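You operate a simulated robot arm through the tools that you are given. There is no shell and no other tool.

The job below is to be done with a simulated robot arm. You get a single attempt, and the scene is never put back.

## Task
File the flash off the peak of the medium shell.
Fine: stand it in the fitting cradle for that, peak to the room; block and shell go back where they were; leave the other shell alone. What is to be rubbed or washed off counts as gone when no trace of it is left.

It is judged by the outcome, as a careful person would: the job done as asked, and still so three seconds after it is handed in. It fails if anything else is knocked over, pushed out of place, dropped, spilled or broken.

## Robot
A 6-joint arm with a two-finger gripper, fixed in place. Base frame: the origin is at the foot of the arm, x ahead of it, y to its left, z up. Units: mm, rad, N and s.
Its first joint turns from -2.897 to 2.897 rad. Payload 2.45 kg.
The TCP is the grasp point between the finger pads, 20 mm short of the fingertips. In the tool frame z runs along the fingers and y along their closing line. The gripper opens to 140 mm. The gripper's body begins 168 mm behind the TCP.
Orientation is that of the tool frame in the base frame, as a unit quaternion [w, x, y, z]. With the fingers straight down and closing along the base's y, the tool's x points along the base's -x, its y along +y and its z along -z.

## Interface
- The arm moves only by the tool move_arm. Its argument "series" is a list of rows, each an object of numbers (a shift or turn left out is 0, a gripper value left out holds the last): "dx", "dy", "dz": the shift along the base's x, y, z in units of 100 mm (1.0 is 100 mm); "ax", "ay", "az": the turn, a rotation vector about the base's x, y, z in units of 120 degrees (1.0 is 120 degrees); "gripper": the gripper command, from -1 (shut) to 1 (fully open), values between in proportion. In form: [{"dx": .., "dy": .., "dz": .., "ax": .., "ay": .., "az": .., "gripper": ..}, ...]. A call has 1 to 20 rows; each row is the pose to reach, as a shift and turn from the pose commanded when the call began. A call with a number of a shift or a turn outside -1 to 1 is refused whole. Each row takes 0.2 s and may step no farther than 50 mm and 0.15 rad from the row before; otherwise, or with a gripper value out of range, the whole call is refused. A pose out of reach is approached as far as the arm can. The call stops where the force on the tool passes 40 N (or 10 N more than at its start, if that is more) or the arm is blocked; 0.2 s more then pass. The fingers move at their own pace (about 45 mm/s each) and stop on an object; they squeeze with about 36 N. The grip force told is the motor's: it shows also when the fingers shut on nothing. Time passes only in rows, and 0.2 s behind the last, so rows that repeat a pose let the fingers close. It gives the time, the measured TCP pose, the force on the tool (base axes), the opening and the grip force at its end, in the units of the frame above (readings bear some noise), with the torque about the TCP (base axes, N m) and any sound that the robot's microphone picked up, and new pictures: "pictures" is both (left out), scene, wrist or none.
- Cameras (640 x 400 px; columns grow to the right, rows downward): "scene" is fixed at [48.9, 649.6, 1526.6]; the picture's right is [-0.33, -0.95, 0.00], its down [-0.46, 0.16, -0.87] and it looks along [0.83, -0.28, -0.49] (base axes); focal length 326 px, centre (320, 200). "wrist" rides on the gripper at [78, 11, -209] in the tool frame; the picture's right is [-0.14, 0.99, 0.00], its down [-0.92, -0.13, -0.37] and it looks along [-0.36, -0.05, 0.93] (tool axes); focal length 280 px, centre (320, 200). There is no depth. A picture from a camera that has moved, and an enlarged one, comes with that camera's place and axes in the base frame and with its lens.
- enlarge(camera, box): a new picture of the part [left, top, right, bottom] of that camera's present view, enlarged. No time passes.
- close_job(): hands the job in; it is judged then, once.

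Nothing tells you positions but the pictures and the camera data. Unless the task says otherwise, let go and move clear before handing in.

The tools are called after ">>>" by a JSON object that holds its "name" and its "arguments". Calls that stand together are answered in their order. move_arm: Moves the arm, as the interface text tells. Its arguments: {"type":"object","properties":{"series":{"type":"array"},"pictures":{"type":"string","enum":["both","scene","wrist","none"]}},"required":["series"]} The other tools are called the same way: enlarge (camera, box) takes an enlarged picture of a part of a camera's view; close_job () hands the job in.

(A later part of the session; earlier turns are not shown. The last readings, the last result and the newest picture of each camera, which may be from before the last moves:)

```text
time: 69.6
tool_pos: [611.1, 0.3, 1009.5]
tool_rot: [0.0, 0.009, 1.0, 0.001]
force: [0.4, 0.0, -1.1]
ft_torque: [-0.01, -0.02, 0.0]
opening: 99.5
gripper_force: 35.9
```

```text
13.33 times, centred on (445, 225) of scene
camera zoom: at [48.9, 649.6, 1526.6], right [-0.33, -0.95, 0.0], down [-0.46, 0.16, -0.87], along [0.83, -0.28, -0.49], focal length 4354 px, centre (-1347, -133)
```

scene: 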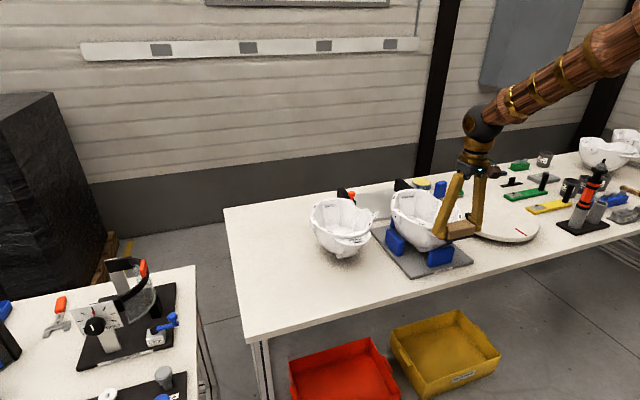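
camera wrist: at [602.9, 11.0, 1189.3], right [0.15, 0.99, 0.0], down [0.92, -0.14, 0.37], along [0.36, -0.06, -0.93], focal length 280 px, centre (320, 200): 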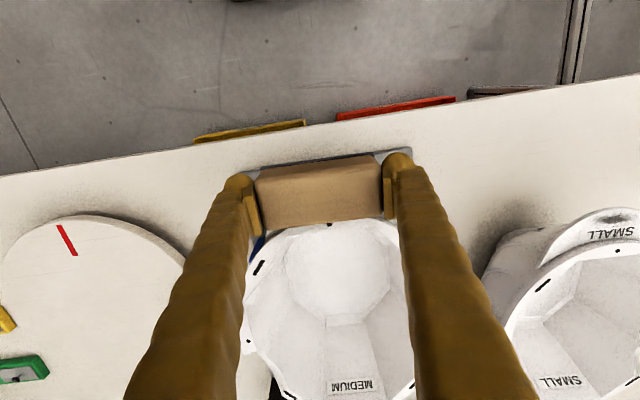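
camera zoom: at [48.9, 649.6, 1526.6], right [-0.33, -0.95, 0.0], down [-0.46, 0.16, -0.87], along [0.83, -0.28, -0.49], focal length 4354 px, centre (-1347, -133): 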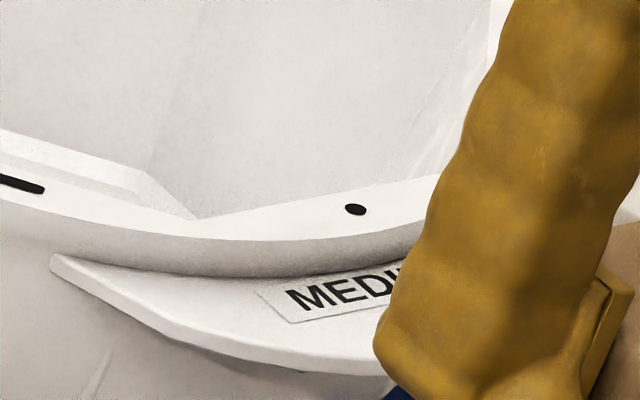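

No trace is visible. For certainty I give it one more light set of strokes covering the whole patch, including a slight fore-aft shift.

>>> {"name": "move_arm", "arguments": {"series": [{"dx": 0.35, "gripper": -1}, {"dx": 0.7, "gripper": -1}, {"dx": 0.7, "dz": -0.15, "gripper": -1}, {"dx": 0.7, "dz": -0.28, "gripper": -1}, {"dx": 0.7, "dz": -0.308, "gripper": -1}, {"dx": 0.7, "dz": -0.308, "dy": 0.06, "gripper": -1}, {"dx": 0.7, "dz": -0.308, "dy": 0.12, "gripper": -1}, {"dx": 0.7, "dz": -0.308, "dy": 0.06, "gripper": -1}, {"dx": 0.7, "dz": -0.308, "dy": 0.0, "gripper": -1}, {"dx": 0.7, "dz": -0.308, "dy": -0.06, "gripper": -1}, {"dx": 0.7, "dz": -0.308, "dy": -0.12, "gripper": -1}, {"dx": 0.68, "dz": -0.308, "dy": -0.06, "gripper": -1}, {"dx": 0.66, "dz": -0.308, "dy": 0.0, "gripper": -1}, {"dx": 0.66, "dz": -0.308, "dy": 0.06, "gripper": -1}, {"dx": 0.66, "dz": -0.308, "dy": 0.12, "gripper": -1}, {"dx": 0.66, "dz": -0.308, "dy": 0.06, "gripper": -1}, {"dx": 0.66, "dz": -0.308, "dy": 0.0, "gripper": -1}, {"dx": 0.68, "dz": -0.308, "dy": -0.06, "gripper": -1}, {"dx": 0.7, "dz": -0.308, "dy": -0.06, "gripper": -1}, {"dx": 0.7, "dz": -0.308, "dy": 0.0, "gripper": -1}], "pictures": "none"}}

>>> {"name": "move_arm", "arguments": {"series": [{"dz": 0.1, "gripper": -1}, {"dz": 0.308, "gripper": -1}, {"dz": 0.308, "dx": -0.3, "gripper": -1}, {"dz": 0.308, "dx": -0.6, "gripper": -1}, {"dz": 0.308, "dx": -0.7, "gripper": -1}]}}

>>> {"name": "enlarge", "arguments": {"camera": "wrist", "box": [285, 225, 375, 262]}}

>>> {"name": "enlarge", "arguments": {"camera": "scene", "box": [382, 190, 482, 270]}}

```text
time: 73.8
tool_pos: [681.5, -0.2, 977.8]
tool_rot: [0.0, 0.008, 1.0, 0.0]
force: [-1.8, -0.2, 2.3]
ft_torque: [-0.07, -0.05, -0.07]
opening: 99.1
gripper_force: 35.9
```

```text
time: 75.0
tool_pos: [610.9, -0.0, 1009.2]
tool_rot: [0.0, 0.008, 1.0, 0.001]
force: [0.8, 0.2, -1.4]
ft_torque: [0.01, -0.01, 0.04]
opening: 99.1
gripper_force: 36.0
camera wrist: at [532.3, 10.6, 1218.5], right [0.15, 0.99, 0.0], down [0.92, -0.14, 0.37], along [0.36, -0.06, -0.93], focal length 280 px, centre (320, 200)
```

scene: 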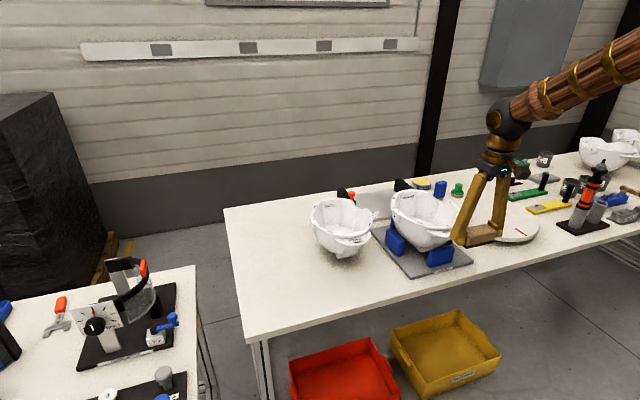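
wrist: 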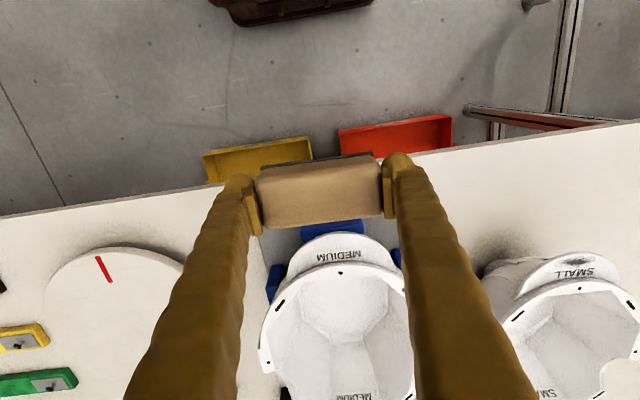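

```text
7.11 times, centred on (330, 244) of wrist
camera zoom: at [532.3, 10.6, 1218.5], right [0.15, 0.99, 0.0], down [0.92, -0.14, 0.37], along [0.36, -0.06, -0.93], focal length 1994 px, centre (249, -109)
```

zoom: 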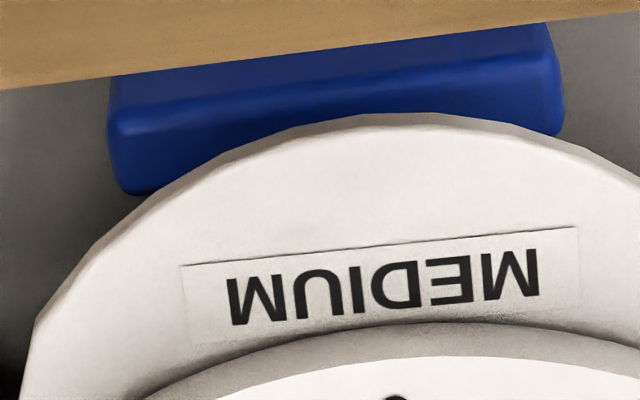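

```text
5.00 times, centred on (432, 230) of scene
camera zoom: at [48.9, 649.6, 1526.6], right [-0.33, -0.95, 0.0], down [-0.46, 0.16, -0.87], along [0.83, -0.28, -0.49], focal length 1633 px, centre (-240, 50)
```

zoom: 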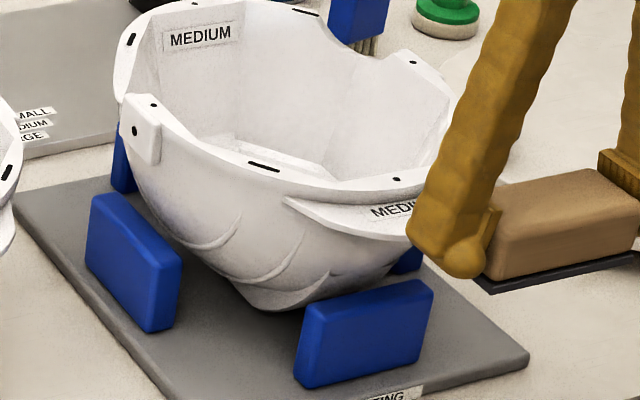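

The peak is clean with no trace. Now I carry the block back to its place at (692.3, 390.4) with its original heading.

>>> {"name": "move_arm", "arguments": {"series": [{"dz": 0.15, "dy": 0.2, "az": 0.012, "gripper": -1}, {"dz": 0.32, "dy": 0.45, "az": 0.025, "gripper": -1}, {"dz": 0.32, "dy": 0.72, "az": 0.038, "gripper": -1}, {"dz": 0.32, "dy": 1.0, "az": 0.0508, "gripper": -1}], "pictures": "none"}}

>>> {"name": "move_arm", "arguments": {"series": [{"dy": 0.25, "gripper": -1}, {"dy": 0.5, "gripper": -1}, {"dy": 0.75, "gripper": -1}, {"dy": 1.0, "gripper": -1}], "pictures": "none"}}

>>> {"name": "move_arm", "arguments": {"series": [{"dy": 0.25, "gripper": -1}, {"dy": 0.5, "gripper": -1}, {"dy": 0.75, "gripper": -1}, {"dy": 1.0, "gripper": -1}], "pictures": "none"}}

>>> {"name": "move_arm", "arguments": {"series": [{"dy": 0.25, "dx": 0.2, "gripper": -1}, {"dy": 0.5, "dx": 0.45, "gripper": -1}, {"dy": 0.75, "dx": 0.7, "gripper": -1}, {"dy": 0.9, "dx": 0.813, "gripper": -1}, {"dy": 0.9, "dx": 0.813, "gripper": -1}]}}

>>> {"name": "enlarge", "arguments": {"camera": "wrist", "box": [210, 110, 430, 250]}}

>>> {"name": "enlarge", "arguments": {"camera": "scene", "box": [260, 180, 400, 280]}}

```text
time: 76.0
tool_pos: [611.3, 101.9, 1040.8]
tool_rot: [0.0, -0.045, 0.999, 0.0]
force: [0.2, -0.5, -0.6]
ft_torque: [0.0, 0.03, 0.02]
opening: 98.9
gripper_force: 35.9
```

```text
time: 77.0
tool_pos: [611.5, 201.1, 1041.6]
tool_rot: [0.0, -0.045, 0.999, 0.001]
force: [0.0, 0.7, 0.0]
ft_torque: [-0.02, 0.01, -0.02]
opening: 99.3
gripper_force: 36.2
```

```text
time: 78.0
tool_pos: [611.3, 301.8, 1043.5]
tool_rot: [0.0, -0.044, 0.999, 0.001]
force: [-1.2, -0.1, -1.6]
ft_torque: [-0.01, -0.05, 0.03]
opening: 98.9
gripper_force: 35.8
```

```text
time: 79.2
tool_pos: [693.7, 391.6, 1041.3]
tool_rot: [0.0, -0.045, 0.999, 0.0]
force: [0.2, 0.0, -0.9]
ft_torque: [-0.02, -0.03, 0.01]
opening: 98.9
gripper_force: 36.3
camera wrist: at [614.3, 393.6, 1251.1], right [0.05, 1.0, 0.0], down [0.93, -0.05, 0.37], along [0.37, -0.02, -0.93], focal length 280 px, centre (320, 200)
```

scene: 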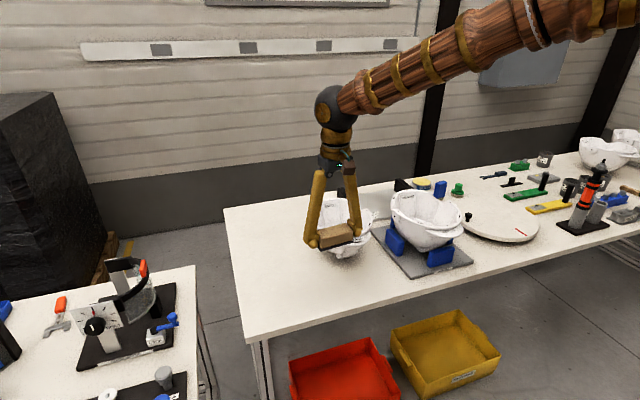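
wrist: 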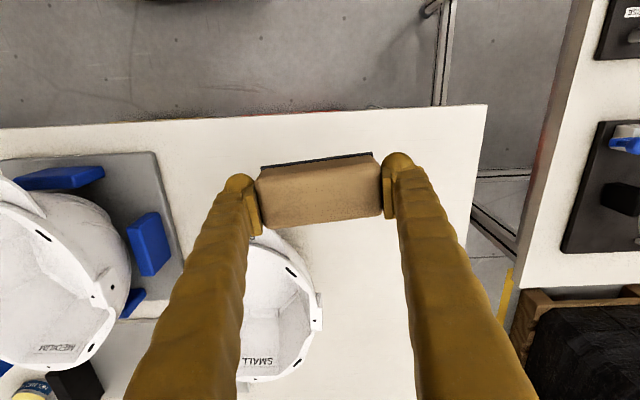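

```text
2.86 times, centred on (320, 180) of wrist
camera zoom: at [614.3, 393.6, 1251.1], right [0.05, 1.0, 0.0], down [0.93, -0.05, 0.37], along [0.37, -0.02, -0.93], focal length 801 px, centre (320, 257)
```

zoom: 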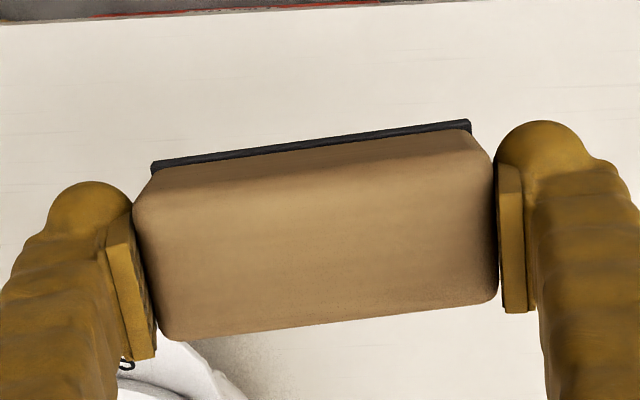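

```text
4.00 times, centred on (330, 230) of scene
camera zoom: at [48.9, 649.6, 1526.6], right [-0.33, -0.95, 0.0], down [-0.46, 0.16, -0.87], along [0.83, -0.28, -0.49], focal length 1306 px, centre (280, 80)
```

zoom: 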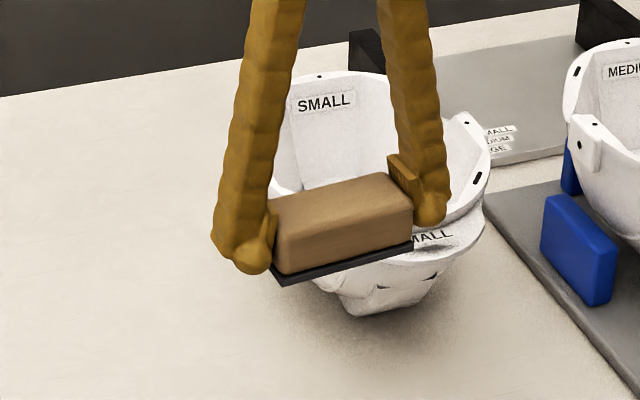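

The block sits squarely in the fingers, perhaps a few mm lower than when picked. I lower it carefully to the table.

>>> {"name": "move_arm", "arguments": {"series": [{"dz": -0.25, "gripper": -1}, {"dz": -0.5, "gripper": -1}, {"dz": -0.75, "gripper": -1}, {"dz": -1.0, "gripper": -1}], "pictures": "none"}}

>>> {"name": "move_arm", "arguments": {"series": [{"dz": -0.25, "gripper": -1}, {"dz": -0.5, "gripper": -1}, {"dz": -0.75, "gripper": -1}, {"dz": -0.95, "gripper": -1}, {"dz": -1.0, "gripper": -1}, {"dz": -1.0, "gripper": -1}]}}

>>> {"name": "enlarge", "arguments": {"camera": "scene", "box": [280, 240, 380, 325]}}

```text
time: 80.2
tool_pos: [692.9, 389.7, 941.6]
tool_rot: [0.0, -0.044, 0.999, 0.001]
force: [0.7, 1.2, -1.8]
ft_torque: [-0.04, 0.0, 0.03]
opening: 99.0
gripper_force: 36.5
```

```text
time: 81.6
tool_pos: [693.7, 392.9, 841.6]
tool_rot: [0.0, -0.044, 0.999, 0.001]
force: [0.6, -0.3, -0.9]
ft_torque: [0.01, 0.02, 0.01]
opening: 99.2
gripper_force: 35.8
camera wrist: at [614.0, 393.4, 1050.6], right [0.05, 1.0, 0.0], down [0.93, -0.05, 0.37], along [0.37, -0.02, -0.93], focal length 280 px, centre (320, 200)
```

scene: 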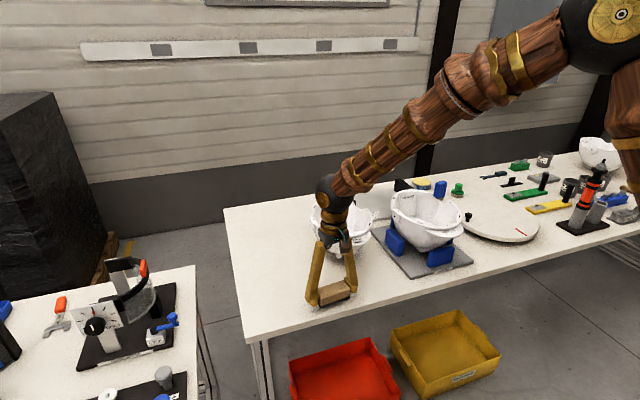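
wrist: 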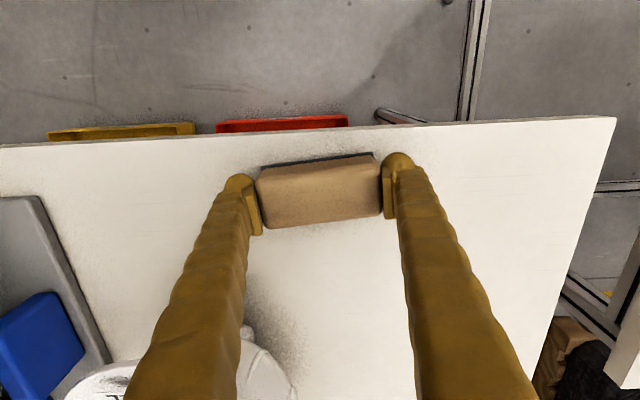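

```text
4.71 times, centred on (330, 282) of scene
camera zoom: at [48.9, 649.6, 1526.6], right [-0.33, -0.95, 0.0], down [-0.46, 0.16, -0.87], along [0.83, -0.28, -0.49], focal length 1537 px, centre (273, -188)
```

zoom: 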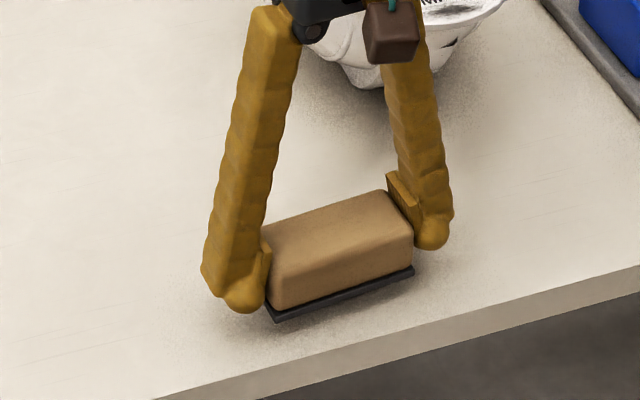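

>>> {"name": "move_arm", "arguments": {"series": [{"dz": -0.03, "gripper": -1}, {"dz": -0.06, "gripper": -1}, {"dz": -0.09, "gripper": -1}, {"dz": -0.12, "gripper": -1}, {"dz": -0.14, "gripper": -1}, {"dz": -0.14, "gripper": -1}], "pictures": "none"}}

>>> {"name": "move_arm", "arguments": {"series": [{"dz": -0.01, "gripper": -1}, {"dz": -0.02, "gripper": -1}, {"dz": -0.02, "gripper": -1}], "pictures": "none"}}

```text
time: 83.0
tool_pos: [692.2, 390.0, 826.1]
tool_rot: [-0.001, -0.045, 0.999, 0.001]
force: [-0.2, -0.3, -0.9]
ft_torque: [0.03, 0.01, 0.02]
opening: 98.8
gripper_force: 36.3
```

```text
time: 83.8
tool_pos: [692.6, 390.8, 826.5]
tool_rot: [0.001, -0.045, 0.999, 0.001]
force: [-2.3, -3.9, 25.5]
ft_torque: [-0.23, 0.69, 0.03]
opening: 98.7
gripper_force: 36.1
```

Touchdown at TCP z ≈ 826. I ease up to relieve the force, then look and release.

>>> {"name": "move_arm", "arguments": {"series": [{"dz": 0.006, "gripper": -1}, {"dz": 0.01, "gripper": -1}, {"dz": 0.01, "gripper": -1}]}}

>>> {"name": "enlarge", "arguments": {"camera": "scene", "box": [310, 275, 360, 315]}}

>>> {"name": "enlarge", "arguments": {"camera": "wrist", "box": [210, 110, 430, 250]}}

```text
time: 84.6
tool_pos: [691.3, 390.5, 825.3]
tool_rot: [-0.002, -0.044, 0.999, 0.0]
force: [0.2, 1.1, 1.0]
ft_torque: [0.16, -0.05, -0.05]
opening: 99.0
gripper_force: 35.9
camera wrist: at [613.4, 392.7, 1035.5], right [0.05, 1.0, 0.0], down [0.93, -0.05, 0.37], along [0.37, -0.02, -0.93], focal length 280 px, centre (320, 200)
```

scene: 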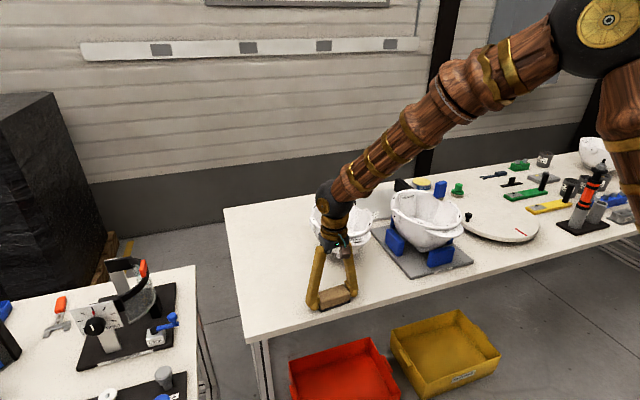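
wrist: 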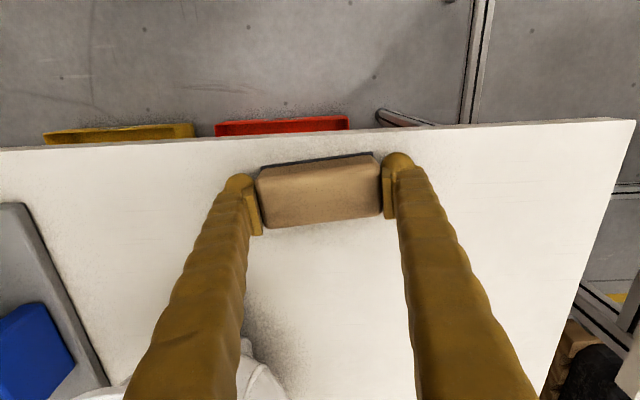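

```text
10.00 times, centred on (335, 295) of scene
camera zoom: at [48.9, 649.6, 1526.6], right [-0.33, -0.95, 0.0], down [-0.46, 0.16, -0.87], along [0.83, -0.28, -0.49], focal length 3265 px, centre (170, -750)
```

zoom: 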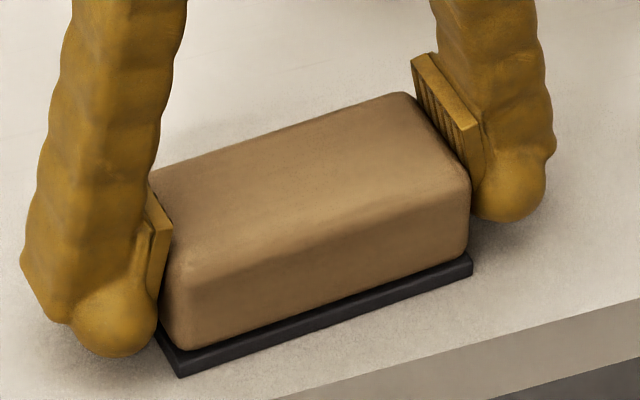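

```text
2.86 times, centred on (320, 180) of wrist
camera zoom: at [613.4, 392.7, 1035.5], right [0.05, 1.0, 0.0], down [0.93, -0.05, 0.37], along [0.37, -0.02, -0.93], focal length 801 px, centre (320, 257)
```

zoom: 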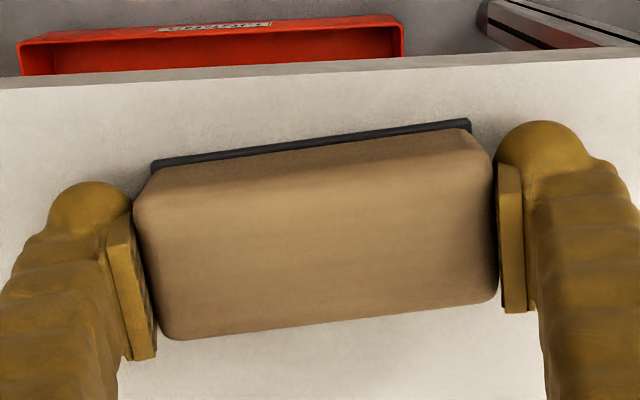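

The block sits at virtually the same place as in the first picture. I open the fingers and rise.

>>> {"name": "move_arm", "arguments": {"series": [{"gripper": 0.45}, {"gripper": 0.55}, {"gripper": 0.65}, {"gripper": 0.8}, {"gripper": 0.8}, {"dz": 0.2, "gripper": 0.8}, {"dz": 0.5, "gripper": 0.8}, {"dz": 0.8, "gripper": 0.8}, {"dz": 1.0, "gripper": 0.8}]}}

>>> {"name": "enlarge", "arguments": {"camera": "scene", "box": [310, 275, 360, 315]}}

```text
time: 86.6
tool_pos: [692.9, 391.7, 926.7]
tool_rot: [0.0, -0.045, 0.999, 0.0]
force: [0.2, 0.2, 0.2]
ft_torque: [0.01, 0.01, 0.03]
opening: 126.6
gripper_force: 0.1
camera wrist: at [614.0, 393.9, 1135.6], right [0.05, 1.0, 0.0], down [0.93, -0.05, 0.37], along [0.37, -0.02, -0.93], focal length 280 px, centre (320, 200)
```

scene: 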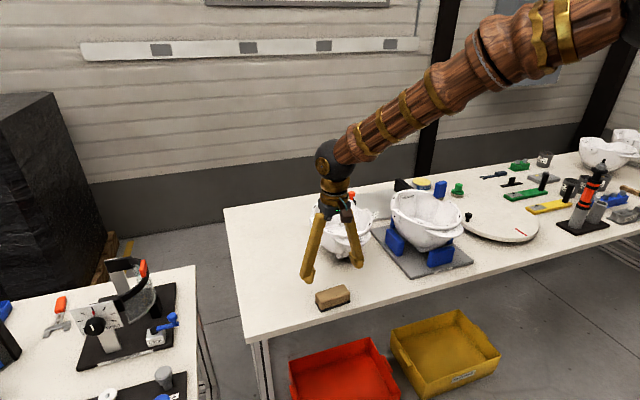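
wrist: 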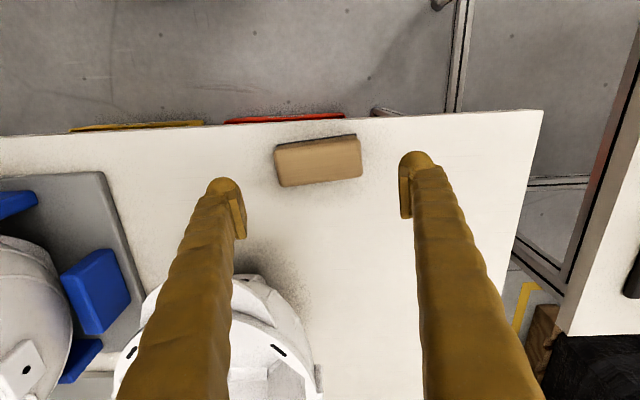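

```text
10.00 times, centred on (335, 295) of scene
camera zoom: at [48.9, 649.6, 1526.6], right [-0.33, -0.95, 0.0], down [-0.46, 0.16, -0.87], along [0.83, -0.28, -0.49], focal length 3265 px, centre (170, -750)
```

zoom: 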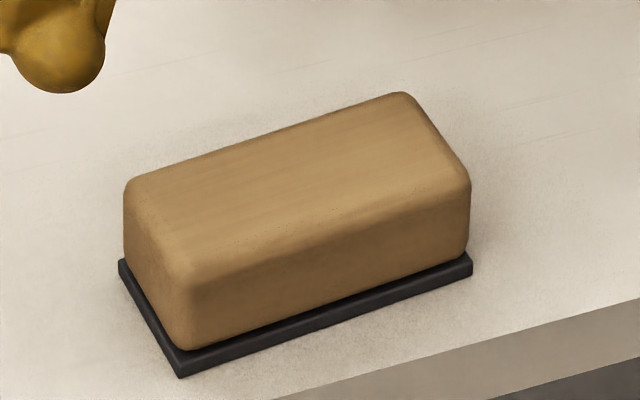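

The block is back within about a millimetre. Now I measure the shell's pose in the cradle for re-gripping.

>>> {"name": "enlarge", "arguments": {"camera": "scene", "box": [382, 183, 482, 263]}}

```text
5.00 times, centred on (432, 223) of scene
camera zoom: at [48.9, 649.6, 1526.6], right [-0.33, -0.95, 0.0], down [-0.46, 0.16, -0.87], along [0.83, -0.28, -0.49], focal length 1633 px, centre (-240, 85)
```

zoom: 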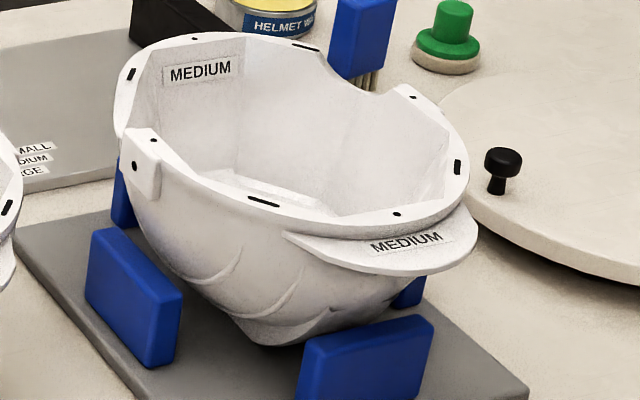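

The shell stands at centre (837.6, −2.5), heading −2.5°. I travel back and pre-align over the same wall facet.

>>> {"name": "move_arm", "arguments": {"series": [{"dz": 0.3, "gripper": 0.8}, {"dz": 0.6, "gripper": 0.8}, {"dz": 0.9, "dy": -0.2, "gripper": 0.5}, {"dz": 1.0, "dy": -0.5, "gripper": 0.2}, {"dz": 1.0, "dy": -0.8, "gripper": -0.2}], "pictures": "none"}}

>>> {"name": "move_arm", "arguments": {"series": [{"dy": -0.33, "gripper": -0.2}, {"dy": -0.66, "gripper": -0.2}, {"dy": -1.0, "gripper": -0.2}], "pictures": "none"}}

>>> {"name": "move_arm", "arguments": {"series": [{"dy": -0.33, "gripper": -0.2}, {"dy": -0.66, "gripper": -0.2}, {"dy": -1.0, "gripper": -0.2}], "pictures": "none"}}

>>> {"name": "move_arm", "arguments": {"series": [{"dy": -0.33, "dz": 0.1, "gripper": -0.2}, {"dy": -0.66, "dz": 0.25, "gripper": -0.2}, {"dy": -1.0, "dz": 0.4, "gripper": -0.2}], "pictures": "none"}}

>>> {"name": "move_arm", "arguments": {"series": [{"dy": -0.15, "ax": 0.0122, "ay": -0.0041, "az": -0.0488, "gripper": -0.2}, {"dy": -0.3, "ax": 0.0244, "ay": -0.0081, "az": -0.0975, "gripper": -0.2}, {"dy": -0.5, "ax": 0.0366, "ay": -0.0122, "az": -0.1463, "gripper": -0.2}, {"dy": -0.7, "dx": 0.1, "ax": 0.0488, "ay": -0.0162, "az": -0.1951, "gripper": -0.2}, {"dy": -0.9, "dx": 0.2, "ax": 0.061, "ay": -0.0203, "az": -0.2439, "gripper": -0.2}, {"dy": -1.0, "dx": 0.35, "ax": 0.0732, "ay": -0.0243, "az": -0.2926, "gripper": -0.2}, {"dy": -1.0, "dx": 0.532, "ax": 0.0854, "ay": -0.0284, "az": -0.3414, "gripper": -0.2}, {"dy": -1.0, "dx": 0.532, "ax": 0.09757, "ay": -0.03244, "az": -0.39018, "gripper": -0.2}, {"dy": -1.0, "dx": 0.532, "ax": 0.09757, "ay": -0.03244, "az": -0.39018, "gripper": -0.2}]}}

>>> {"name": "enlarge", "arguments": {"camera": "wrist", "box": [240, 100, 400, 260]}}

```text
time: 87.8
tool_pos: [693.1, 309.8, 1025.3]
tool_rot: [0.0, -0.044, 0.999, 0.0]
force: [-1.0, 0.7, 0.8]
ft_torque: [-0.01, -0.01, 0.01]
opening: 58.2
gripper_force: 0.0
```

```text
time: 88.6
tool_pos: [695.0, 211.2, 1026.2]
tool_rot: [0.0, -0.044, 0.999, 0.001]
force: [-0.5, -0.8, 0.1]
ft_torque: [-0.03, 0.01, -0.01]
opening: 56.0
gripper_force: 0.0
```

```text
time: 89.4
tool_pos: [694.1, 110.6, 1026.2]
tool_rot: [-0.001, -0.044, 0.999, 0.0]
force: [-0.1, 0.0, -0.3]
ft_torque: [0.01, -0.02, -0.02]
opening: 56.2
gripper_force: 0.0
```

```text
time: 90.2
tool_pos: [692.2, 8.9, 1067.4]
tool_rot: [0.0, -0.044, 0.999, 0.001]
force: [0.0, -0.6, -0.1]
ft_torque: [0.02, 0.04, 0.01]
opening: 55.9
gripper_force: 0.1
```

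```text
time: 92.2
tool_pos: [746.4, -90.4, 1066.8]
tool_rot: [0.037, 0.356, 0.929, 0.099]
force: [0.1, -0.1, 0.3]
ft_torque: [0.0, -0.04, 0.01]
opening: 56.0
gripper_force: 0.0
camera wrist: at [665.6, -64.0, 1274.5], right [0.75, 0.63, 0.21], down [0.55, -0.77, 0.33], along [0.37, -0.14, -0.92], focal length 280 px, centre (320, 200)
```

scene: 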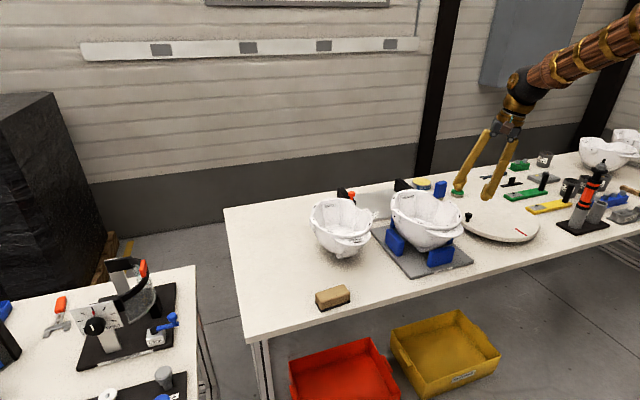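
wrist: 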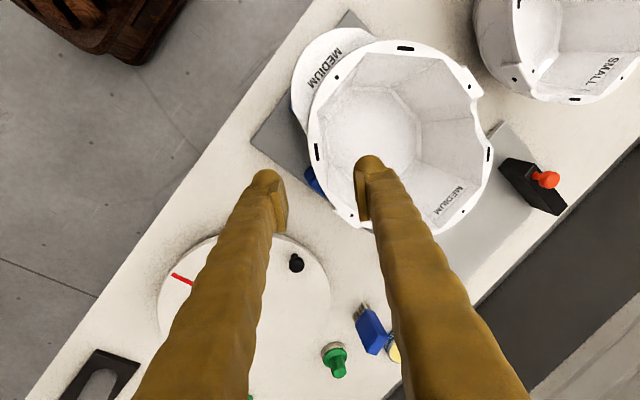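

```text
2.50 times, centred on (320, 180) of wrist
camera zoom: at [665.6, -64.0, 1274.5], right [0.75, 0.63, 0.21], down [0.55, -0.77, 0.33], along [0.37, -0.14, -0.92], focal length 701 px, centre (320, 250)
```

zoom: 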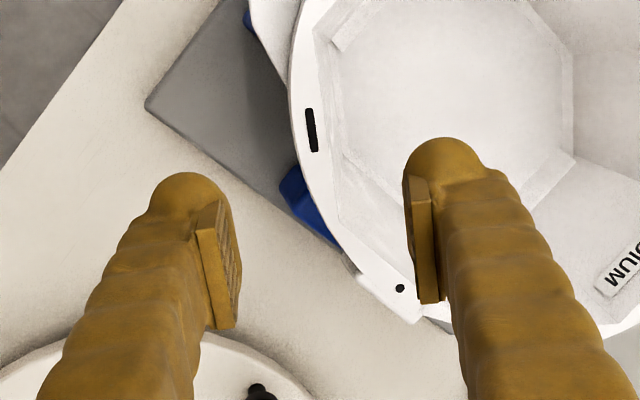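

I check the wall's alignment with the tool axis in a closer zoom before descending.

>>> {"name": "enlarge", "arguments": {"camera": "wrist", "box": [295, 130, 345, 190]}}

```text
6.67 times, centred on (320, 160) of wrist
camera zoom: at [665.6, -64.0, 1274.5], right [0.75, 0.63, 0.21], down [0.55, -0.77, 0.33], along [0.37, -0.14, -0.92], focal length 1869 px, centre (320, 467)
```

zoom: 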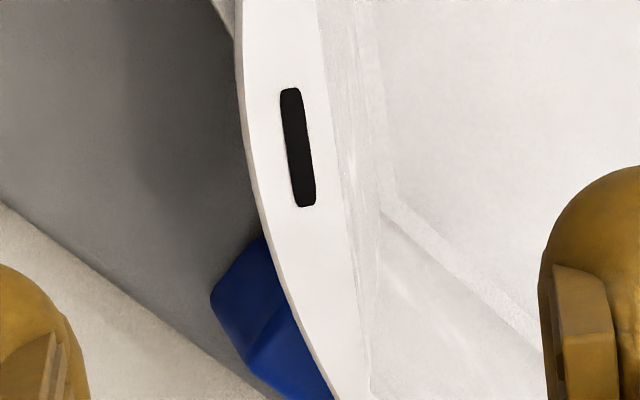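

The wall centre is 2 mm toward the outer finger; I correct that and descend along the axis to just above the rim, then verify.

>>> {"name": "move_arm", "arguments": {"series": [{"dx": 0.02, "dy": 0.02, "dz": -0.2, "gripper": -0.2}, {"dx": 0.045, "dy": 0.05, "dz": -0.4, "gripper": -0.2}, {"dx": 0.07, "dy": 0.08, "dz": -0.6, "gripper": -0.2}, {"dx": 0.09, "dy": 0.1, "dz": -0.738, "gripper": -0.2}, {"dx": 0.09, "dy": 0.1, "dz": -0.738, "gripper": -0.2}], "pictures": "wrist"}}

>>> {"name": "enlarge", "arguments": {"camera": "wrist", "box": [240, 100, 400, 260]}}

>>> {"name": "enlarge", "arguments": {"camera": "wrist", "box": [290, 150, 350, 210]}}

>>> {"name": "enlarge", "arguments": {"camera": "scene", "box": [382, 165, 502, 263]}}

```text
time: 93.4
tool_pos: [754.9, -79.1, 993.1]
tool_rot: [0.038, 0.356, 0.929, 0.099]
force: [0.8, -0.8, -0.1]
ft_torque: [0.01, -0.02, 0.01]
opening: 56.2
gripper_force: 0.1
camera wrist: at [675.1, -52.8, 1199.8], right [0.75, 0.63, 0.21], down [0.55, -0.77, 0.33], along [0.37, -0.14, -0.92], focal length 280 px, centre (320, 200)
```

wrist: 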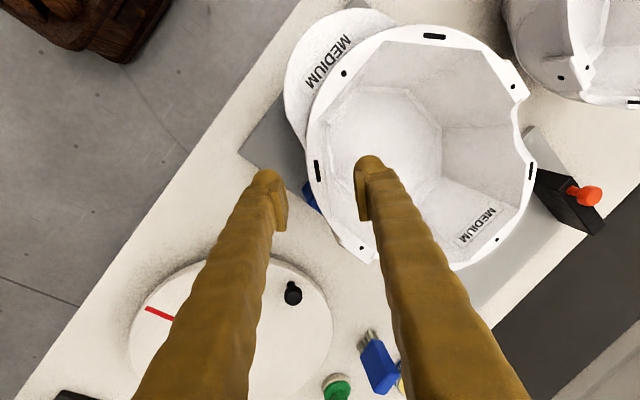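

```text
2.50 times, centred on (320, 180) of wrist
camera zoom: at [675.1, -52.8, 1199.8], right [0.75, 0.63, 0.21], down [0.55, -0.77, 0.33], along [0.37, -0.14, -0.92], focal length 701 px, centre (320, 250)
```

zoom: 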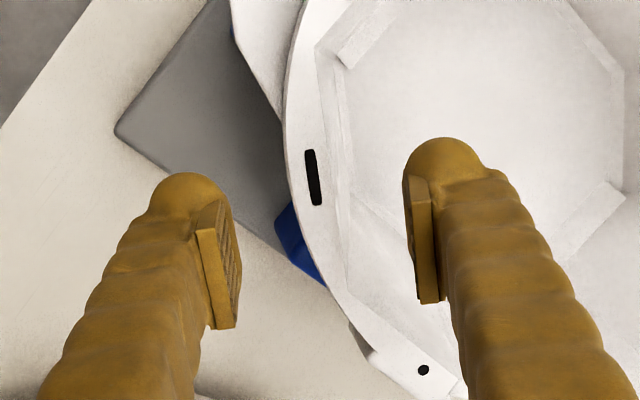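

```text
6.67 times, centred on (320, 180) of wrist
camera zoom: at [675.1, -52.8, 1199.8], right [0.75, 0.63, 0.21], down [0.55, -0.77, 0.33], along [0.37, -0.14, -0.92], focal length 1869 px, centre (320, 333)
```

zoom: 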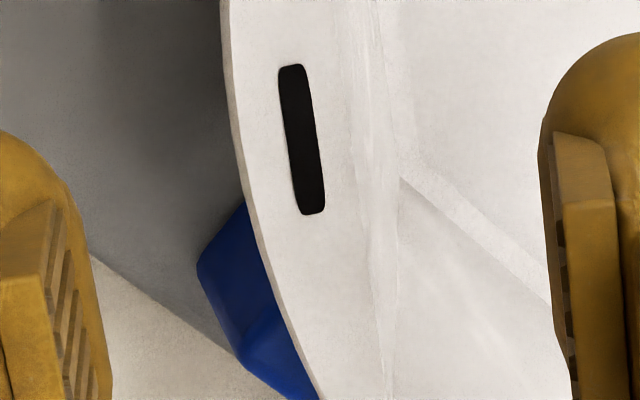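

```text
4.08 times, centred on (442, 214) of scene
camera zoom: at [48.9, 649.6, 1526.6], right [-0.33, -0.95, 0.0], down [-0.46, 0.16, -0.87], along [0.83, -0.28, -0.49], focal length 1333 px, centre (-178, 143)
```

zoom: 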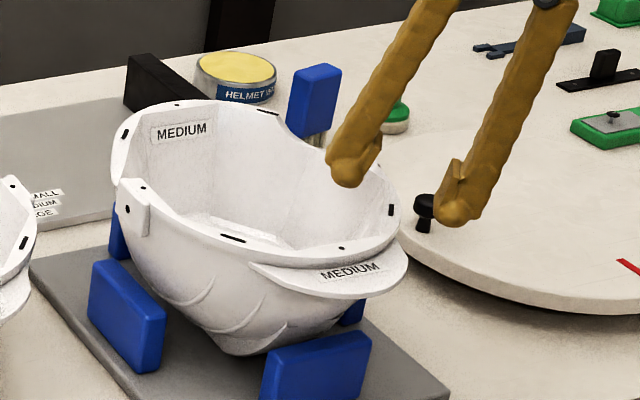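

>>> {"name": "move_arm", "arguments": {"series": [{"dx": 0.01, "dy": 0.01, "dz": -0.13, "gripper": -0.2}, {"dx": 0.028, "dy": 0.032, "dz": -0.26, "gripper": -0.2}, {"dx": 0.047, "dy": 0.053, "dz": -0.39, "gripper": -0.2}, {"dx": 0.066, "dy": 0.073, "dz": -0.52, "gripper": -0.2}, {"dx": 0.066, "dy": 0.073, "dz": -0.52, "gripper": -0.2}], "pictures": "wrist"}}

>>> {"name": "enlarge", "arguments": {"camera": "wrist", "box": [240, 100, 400, 260]}}

>>> {"name": "enlarge", "arguments": {"camera": "scene", "box": [382, 183, 482, 263]}}

```text
time: 94.6
tool_pos: [763.2, -72.2, 939.3]
tool_rot: [0.037, 0.356, 0.929, 0.098]
force: [-0.1, 0.0, 0.4]
ft_torque: [-0.01, -0.02, -0.02]
opening: 56.0
gripper_force: 0.1
camera wrist: at [681.9, -47.6, 1147.3], right [0.75, 0.63, 0.21], down [0.55, -0.77, 0.33], along [0.37, -0.14, -0.92], focal length 280 px, centre (320, 200)
```

wrist: 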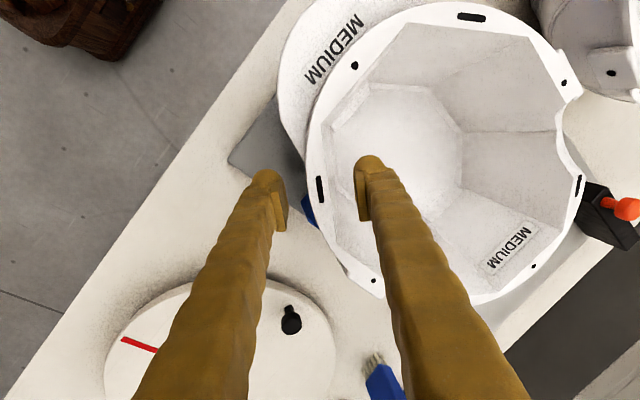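

```text
2.50 times, centred on (320, 180) of wrist
camera zoom: at [681.9, -47.6, 1147.3], right [0.75, 0.63, 0.21], down [0.55, -0.77, 0.33], along [0.37, -0.14, -0.92], focal length 701 px, centre (320, 250)
```

zoom: 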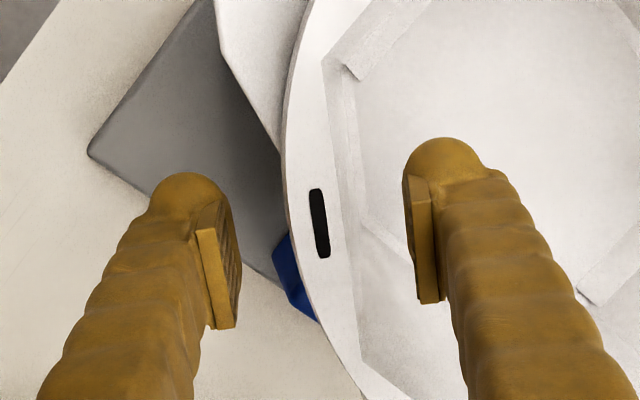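

```text
5.00 times, centred on (432, 223) of scene
camera zoom: at [48.9, 649.6, 1526.6], right [-0.33, -0.95, 0.0], down [-0.46, 0.16, -0.87], along [0.83, -0.28, -0.49], focal length 1633 px, centre (-240, 85)
```

zoom: 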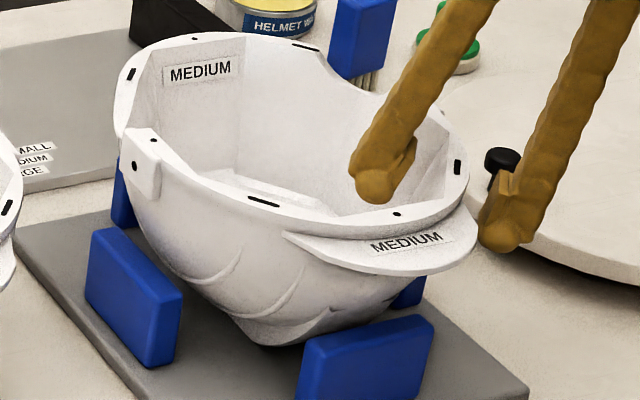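

Fingers straddle the wall cleanly. I nudge by under a millimetre and close.

>>> {"name": "move_arm", "arguments": {"series": [{"dx": 0.005, "dy": 0.006, "gripper": -0.2}, {"dx": 0.005, "dy": 0.006, "gripper": -1}, {"dx": 0.005, "dy": 0.006, "gripper": -1}, {"dx": 0.005, "dy": 0.006, "gripper": -1}, {"dx": 0.005, "dy": 0.006, "gripper": -1}, {"dx": 0.005, "dy": 0.006, "gripper": -1}, {"dx": 0.005, "dy": 0.006, "gripper": -1}], "pictures": "wrist"}}

>>> {"name": "enlarge", "arguments": {"camera": "wrist", "box": [240, 100, 400, 260]}}

>>> {"name": "enlarge", "arguments": {"camera": "scene", "box": [382, 183, 482, 263]}}

```text
time: 96.2
tool_pos: [764.8, -73.6, 940.6]
tool_rot: [0.037, 0.356, 0.928, 0.099]
force: [0.2, 1.7, 0.5]
ft_torque: [0.09, -0.05, 0.12]
opening: 17.5
gripper_force: 35.8
camera wrist: at [682.2, -46.3, 1147.7], right [0.75, 0.63, 0.21], down [0.55, -0.77, 0.33], along [0.37, -0.14, -0.92], focal length 280 px, centre (320, 200)
```

wrist: 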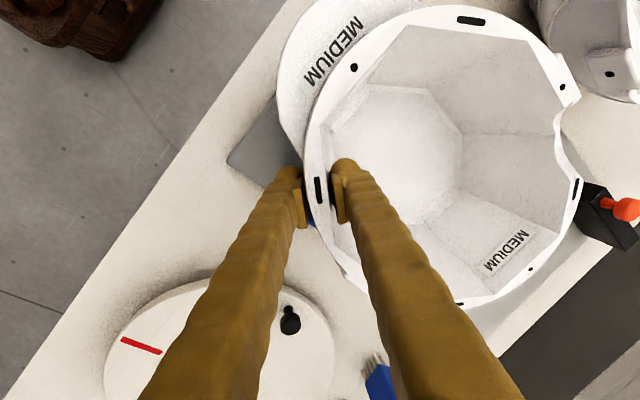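

```text
2.50 times, centred on (320, 180) of wrist
camera zoom: at [682.2, -46.3, 1147.7], right [0.75, 0.63, 0.21], down [0.55, -0.77, 0.33], along [0.37, -0.14, -0.92], focal length 701 px, centre (320, 250)
```

zoom: 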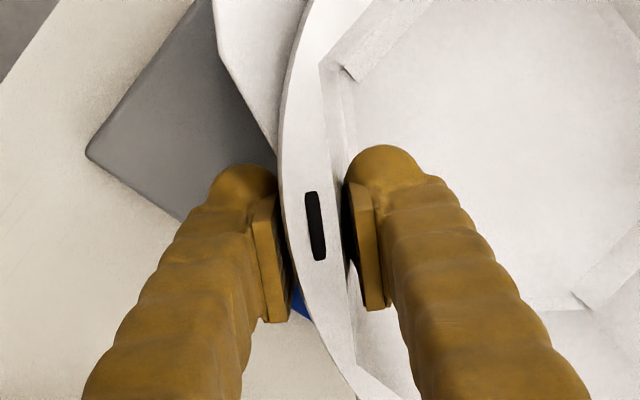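

```text
5.00 times, centred on (432, 223) of scene
camera zoom: at [48.9, 649.6, 1526.6], right [-0.33, -0.95, 0.0], down [-0.46, 0.16, -0.87], along [0.83, -0.28, -0.49], focal length 1633 px, centre (-240, 85)
```

zoom: 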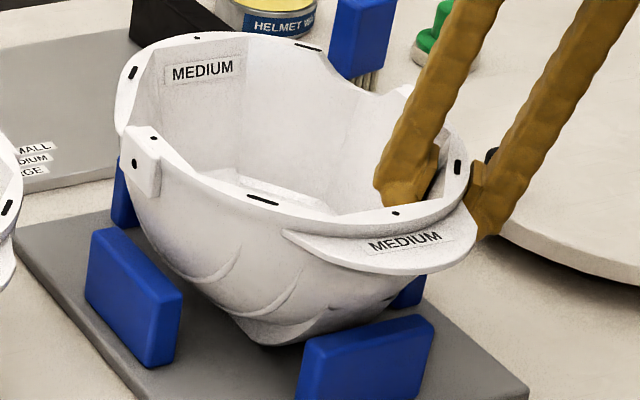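

Gripped as before. I lift gently while tilting the hand 6° to cancel the sag, so the shell comes out of the cradle level.

>>> {"name": "move_arm", "arguments": {"series": [{"dz": 0.04, "ax": 0.0062, "ay": -0.0056, "gripper": -1}, {"dz": 0.08, "ax": 0.0124, "ay": -0.0111, "gripper": -1}, {"dz": 0.13, "ax": 0.0248, "ay": -0.0223, "gripper": -1}, {"dz": 0.2, "ax": 0.0372, "ay": -0.0334, "gripper": -1}, {"dz": 0.3, "ax": 0.0372, "ay": -0.0334, "gripper": -1}, {"dz": 0.45, "ax": 0.0372, "ay": -0.0334, "gripper": -1}, {"dz": 0.6, "ax": 0.0372, "ay": -0.0334, "gripper": -1}, {"dz": 0.8, "ax": 0.0372, "ay": -0.0334, "gripper": -1}, {"dz": 1.0, "ax": 0.0372, "ay": -0.0334, "gripper": -1}, {"dz": 1.0, "ax": 0.0372, "ay": -0.0334, "gripper": -1}]}}

>>> {"name": "enlarge", "arguments": {"camera": "scene", "box": [382, 135, 482, 215]}}

>>> {"name": "enlarge", "arguments": {"camera": "scene", "box": [370, 190, 490, 285]}}

```text
time: 98.4
tool_pos: [763.0, -72.2, 1042.1]
tool_rot: [0.056, 0.353, 0.922, 0.147]
force: [0.0, 0.5, -3.6]
ft_torque: [-0.22, 0.24, 0.01]
opening: 17.4
gripper_force: 35.8
camera wrist: at [667.0, -61.2, 1244.3], right [0.73, 0.61, 0.31], down [0.53, -0.79, 0.31], along [0.43, -0.07, -0.9], focal length 280 px, centre (320, 200)
```

scene: 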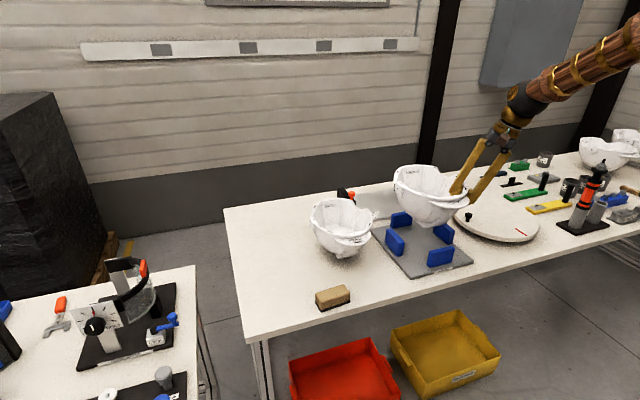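
wrist: 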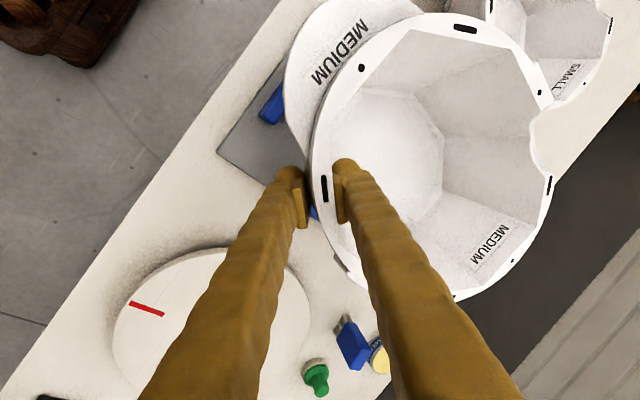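

```text
5.00 times, centred on (432, 175) of scene
camera zoom: at [48.9, 649.6, 1526.6], right [-0.33, -0.95, 0.0], down [-0.46, 0.16, -0.87], along [0.83, -0.28, -0.49], focal length 1633 px, centre (-240, 325)
```

zoom: 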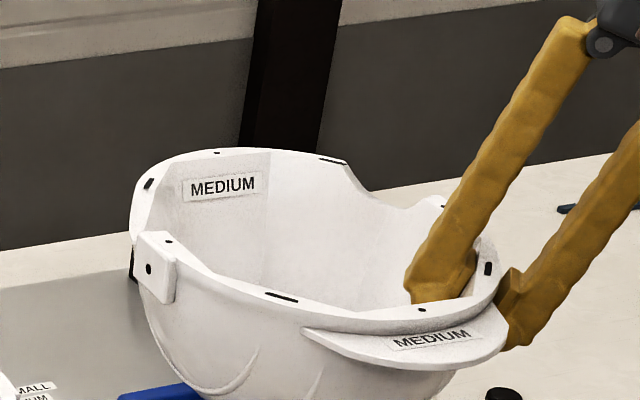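

```text
4.21 times, centred on (430, 238) of scene
camera zoom: at [48.9, 649.6, 1526.6], right [-0.33, -0.95, 0.0], down [-0.46, 0.16, -0.87], along [0.83, -0.28, -0.49], focal length 1375 px, centre (-143, 42)
```

zoom: 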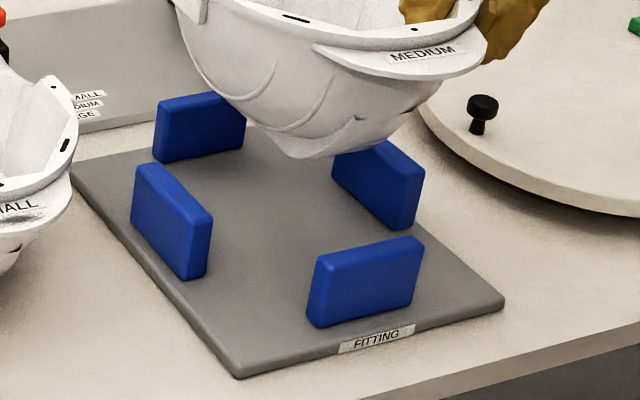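

The shell hangs level again (centre ≈ (841, −4), rim z ≈ 1064) and the cradle is undisturbed. I carry it back over the small shell, turning +7.6° to its original heading.

>>> {"name": "move_arm", "arguments": {"series": [{"dz": 0.25, "gripper": -1}, {"dz": 0.5, "gripper": -1}, {"dz": 0.75, "gripper": -1}, {"dz": 1.0, "gripper": -1}, {"dz": 1.0, "dy": 0.2, "gripper": -1}, {"dz": 1.0, "dy": 0.45, "gripper": -1}, {"dz": 1.0, "dy": 0.7, "gripper": -1}, {"dz": 1.0, "dy": 1.0, "gripper": -1}], "pictures": "none"}}

>>> {"name": "move_arm", "arguments": {"series": [{"dz": 0.03, "dy": 0.25, "dx": 0.03, "az": 0.0158, "gripper": -1}, {"dz": 0.06, "dy": 0.5, "dx": 0.06, "az": 0.0317, "gripper": -1}, {"dz": 0.084, "dy": 0.75, "dx": 0.1, "az": 0.0475, "gripper": -1}, {"dz": 0.084, "dy": 1.0, "dx": 0.13, "az": 0.0633, "gripper": -1}], "pictures": "none"}}

>>> {"name": "move_arm", "arguments": {"series": [{"dy": 0.25, "dx": 0.03, "gripper": -1}, {"dy": 0.5, "dx": 0.06, "gripper": -1}, {"dy": 0.75, "dx": 0.1, "gripper": -1}, {"dy": 1.0, "dx": 0.13, "gripper": -1}], "pictures": "none"}}

>>> {"name": "move_arm", "arguments": {"series": [{"dy": 0.25, "dx": 0.05, "gripper": -1}, {"dy": 0.5, "dx": 0.1, "gripper": -1}, {"dy": 0.75, "dx": 0.15, "gripper": -1}, {"dy": 1.0, "dx": 0.2, "gripper": -1}], "pictures": "none"}}

>>> {"name": "move_arm", "arguments": {"series": [{"dy": 0.25, "dx": 0.05, "gripper": -1}, {"dy": 0.5, "dx": 0.1, "gripper": -1}, {"dy": 0.75, "dx": 0.2, "gripper": -1}, {"dy": 1.0, "dx": 0.3, "gripper": -1}, {"dy": 1.0, "dx": 0.3, "gripper": -1}]}}

```text
time: 100.2
tool_pos: [760.8, 27.6, 1140.0]
tool_rot: [0.056, 0.353, 0.922, 0.146]
force: [0.2, 0.1, -2.7]
ft_torque: [-0.22, 0.31, 0.01]
opening: 17.3
gripper_force: 35.7
```

```text
time: 101.2
tool_pos: [776.1, 128.4, 1148.1]
tool_rot: [0.046, 0.292, 0.944, 0.149]
force: [-0.6, -0.5, -3.0]
ft_torque: [-0.29, 0.2, 0.0]
opening: 17.3
gripper_force: 36.1
```

```text
time: 102.2
tool_pos: [790.5, 229.5, 1148.8]
tool_rot: [0.046, 0.292, 0.944, 0.149]
force: [0.1, -0.6, -3.4]
ft_torque: [-0.3, 0.24, 0.01]
opening: 17.2
gripper_force: 36.2
```

```text
time: 103.2
tool_pos: [807.4, 329.3, 1148.1]
tool_rot: [0.046, 0.291, 0.944, 0.149]
force: [-0.4, -0.8, -2.7]
ft_torque: [-0.26, 0.2, 0.0]
opening: 17.5
gripper_force: 35.7
```

```text
time: 104.4
tool_pos: [839.4, 428.2, 1147.9]
tool_rot: [0.046, 0.292, 0.944, 0.15]
force: [0.8, 0.1, -4.1]
ft_torque: [-0.32, 0.22, 0.0]
opening: 17.4
gripper_force: 35.9
camera wrist: at [743.0, 426.6, 1349.7], right [0.64, 0.7, 0.31], down [0.63, -0.71, 0.31], along [0.44, -0.01, -0.9], focal length 280 px, centre (320, 200)
```

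scene: 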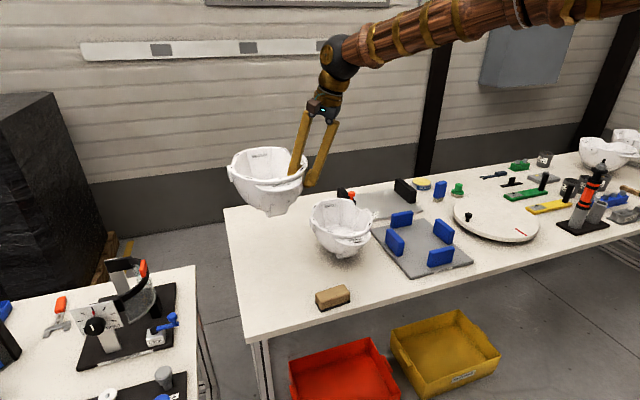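
wrist: 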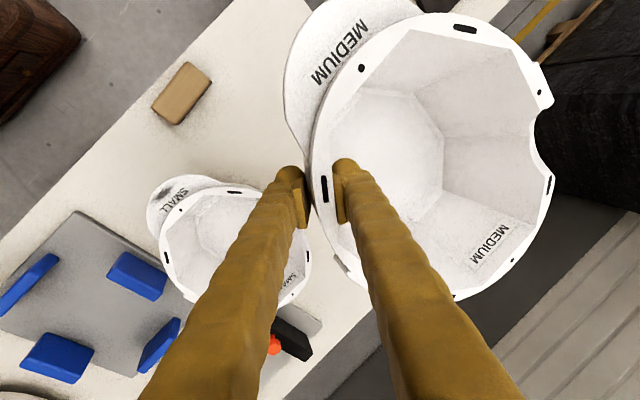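

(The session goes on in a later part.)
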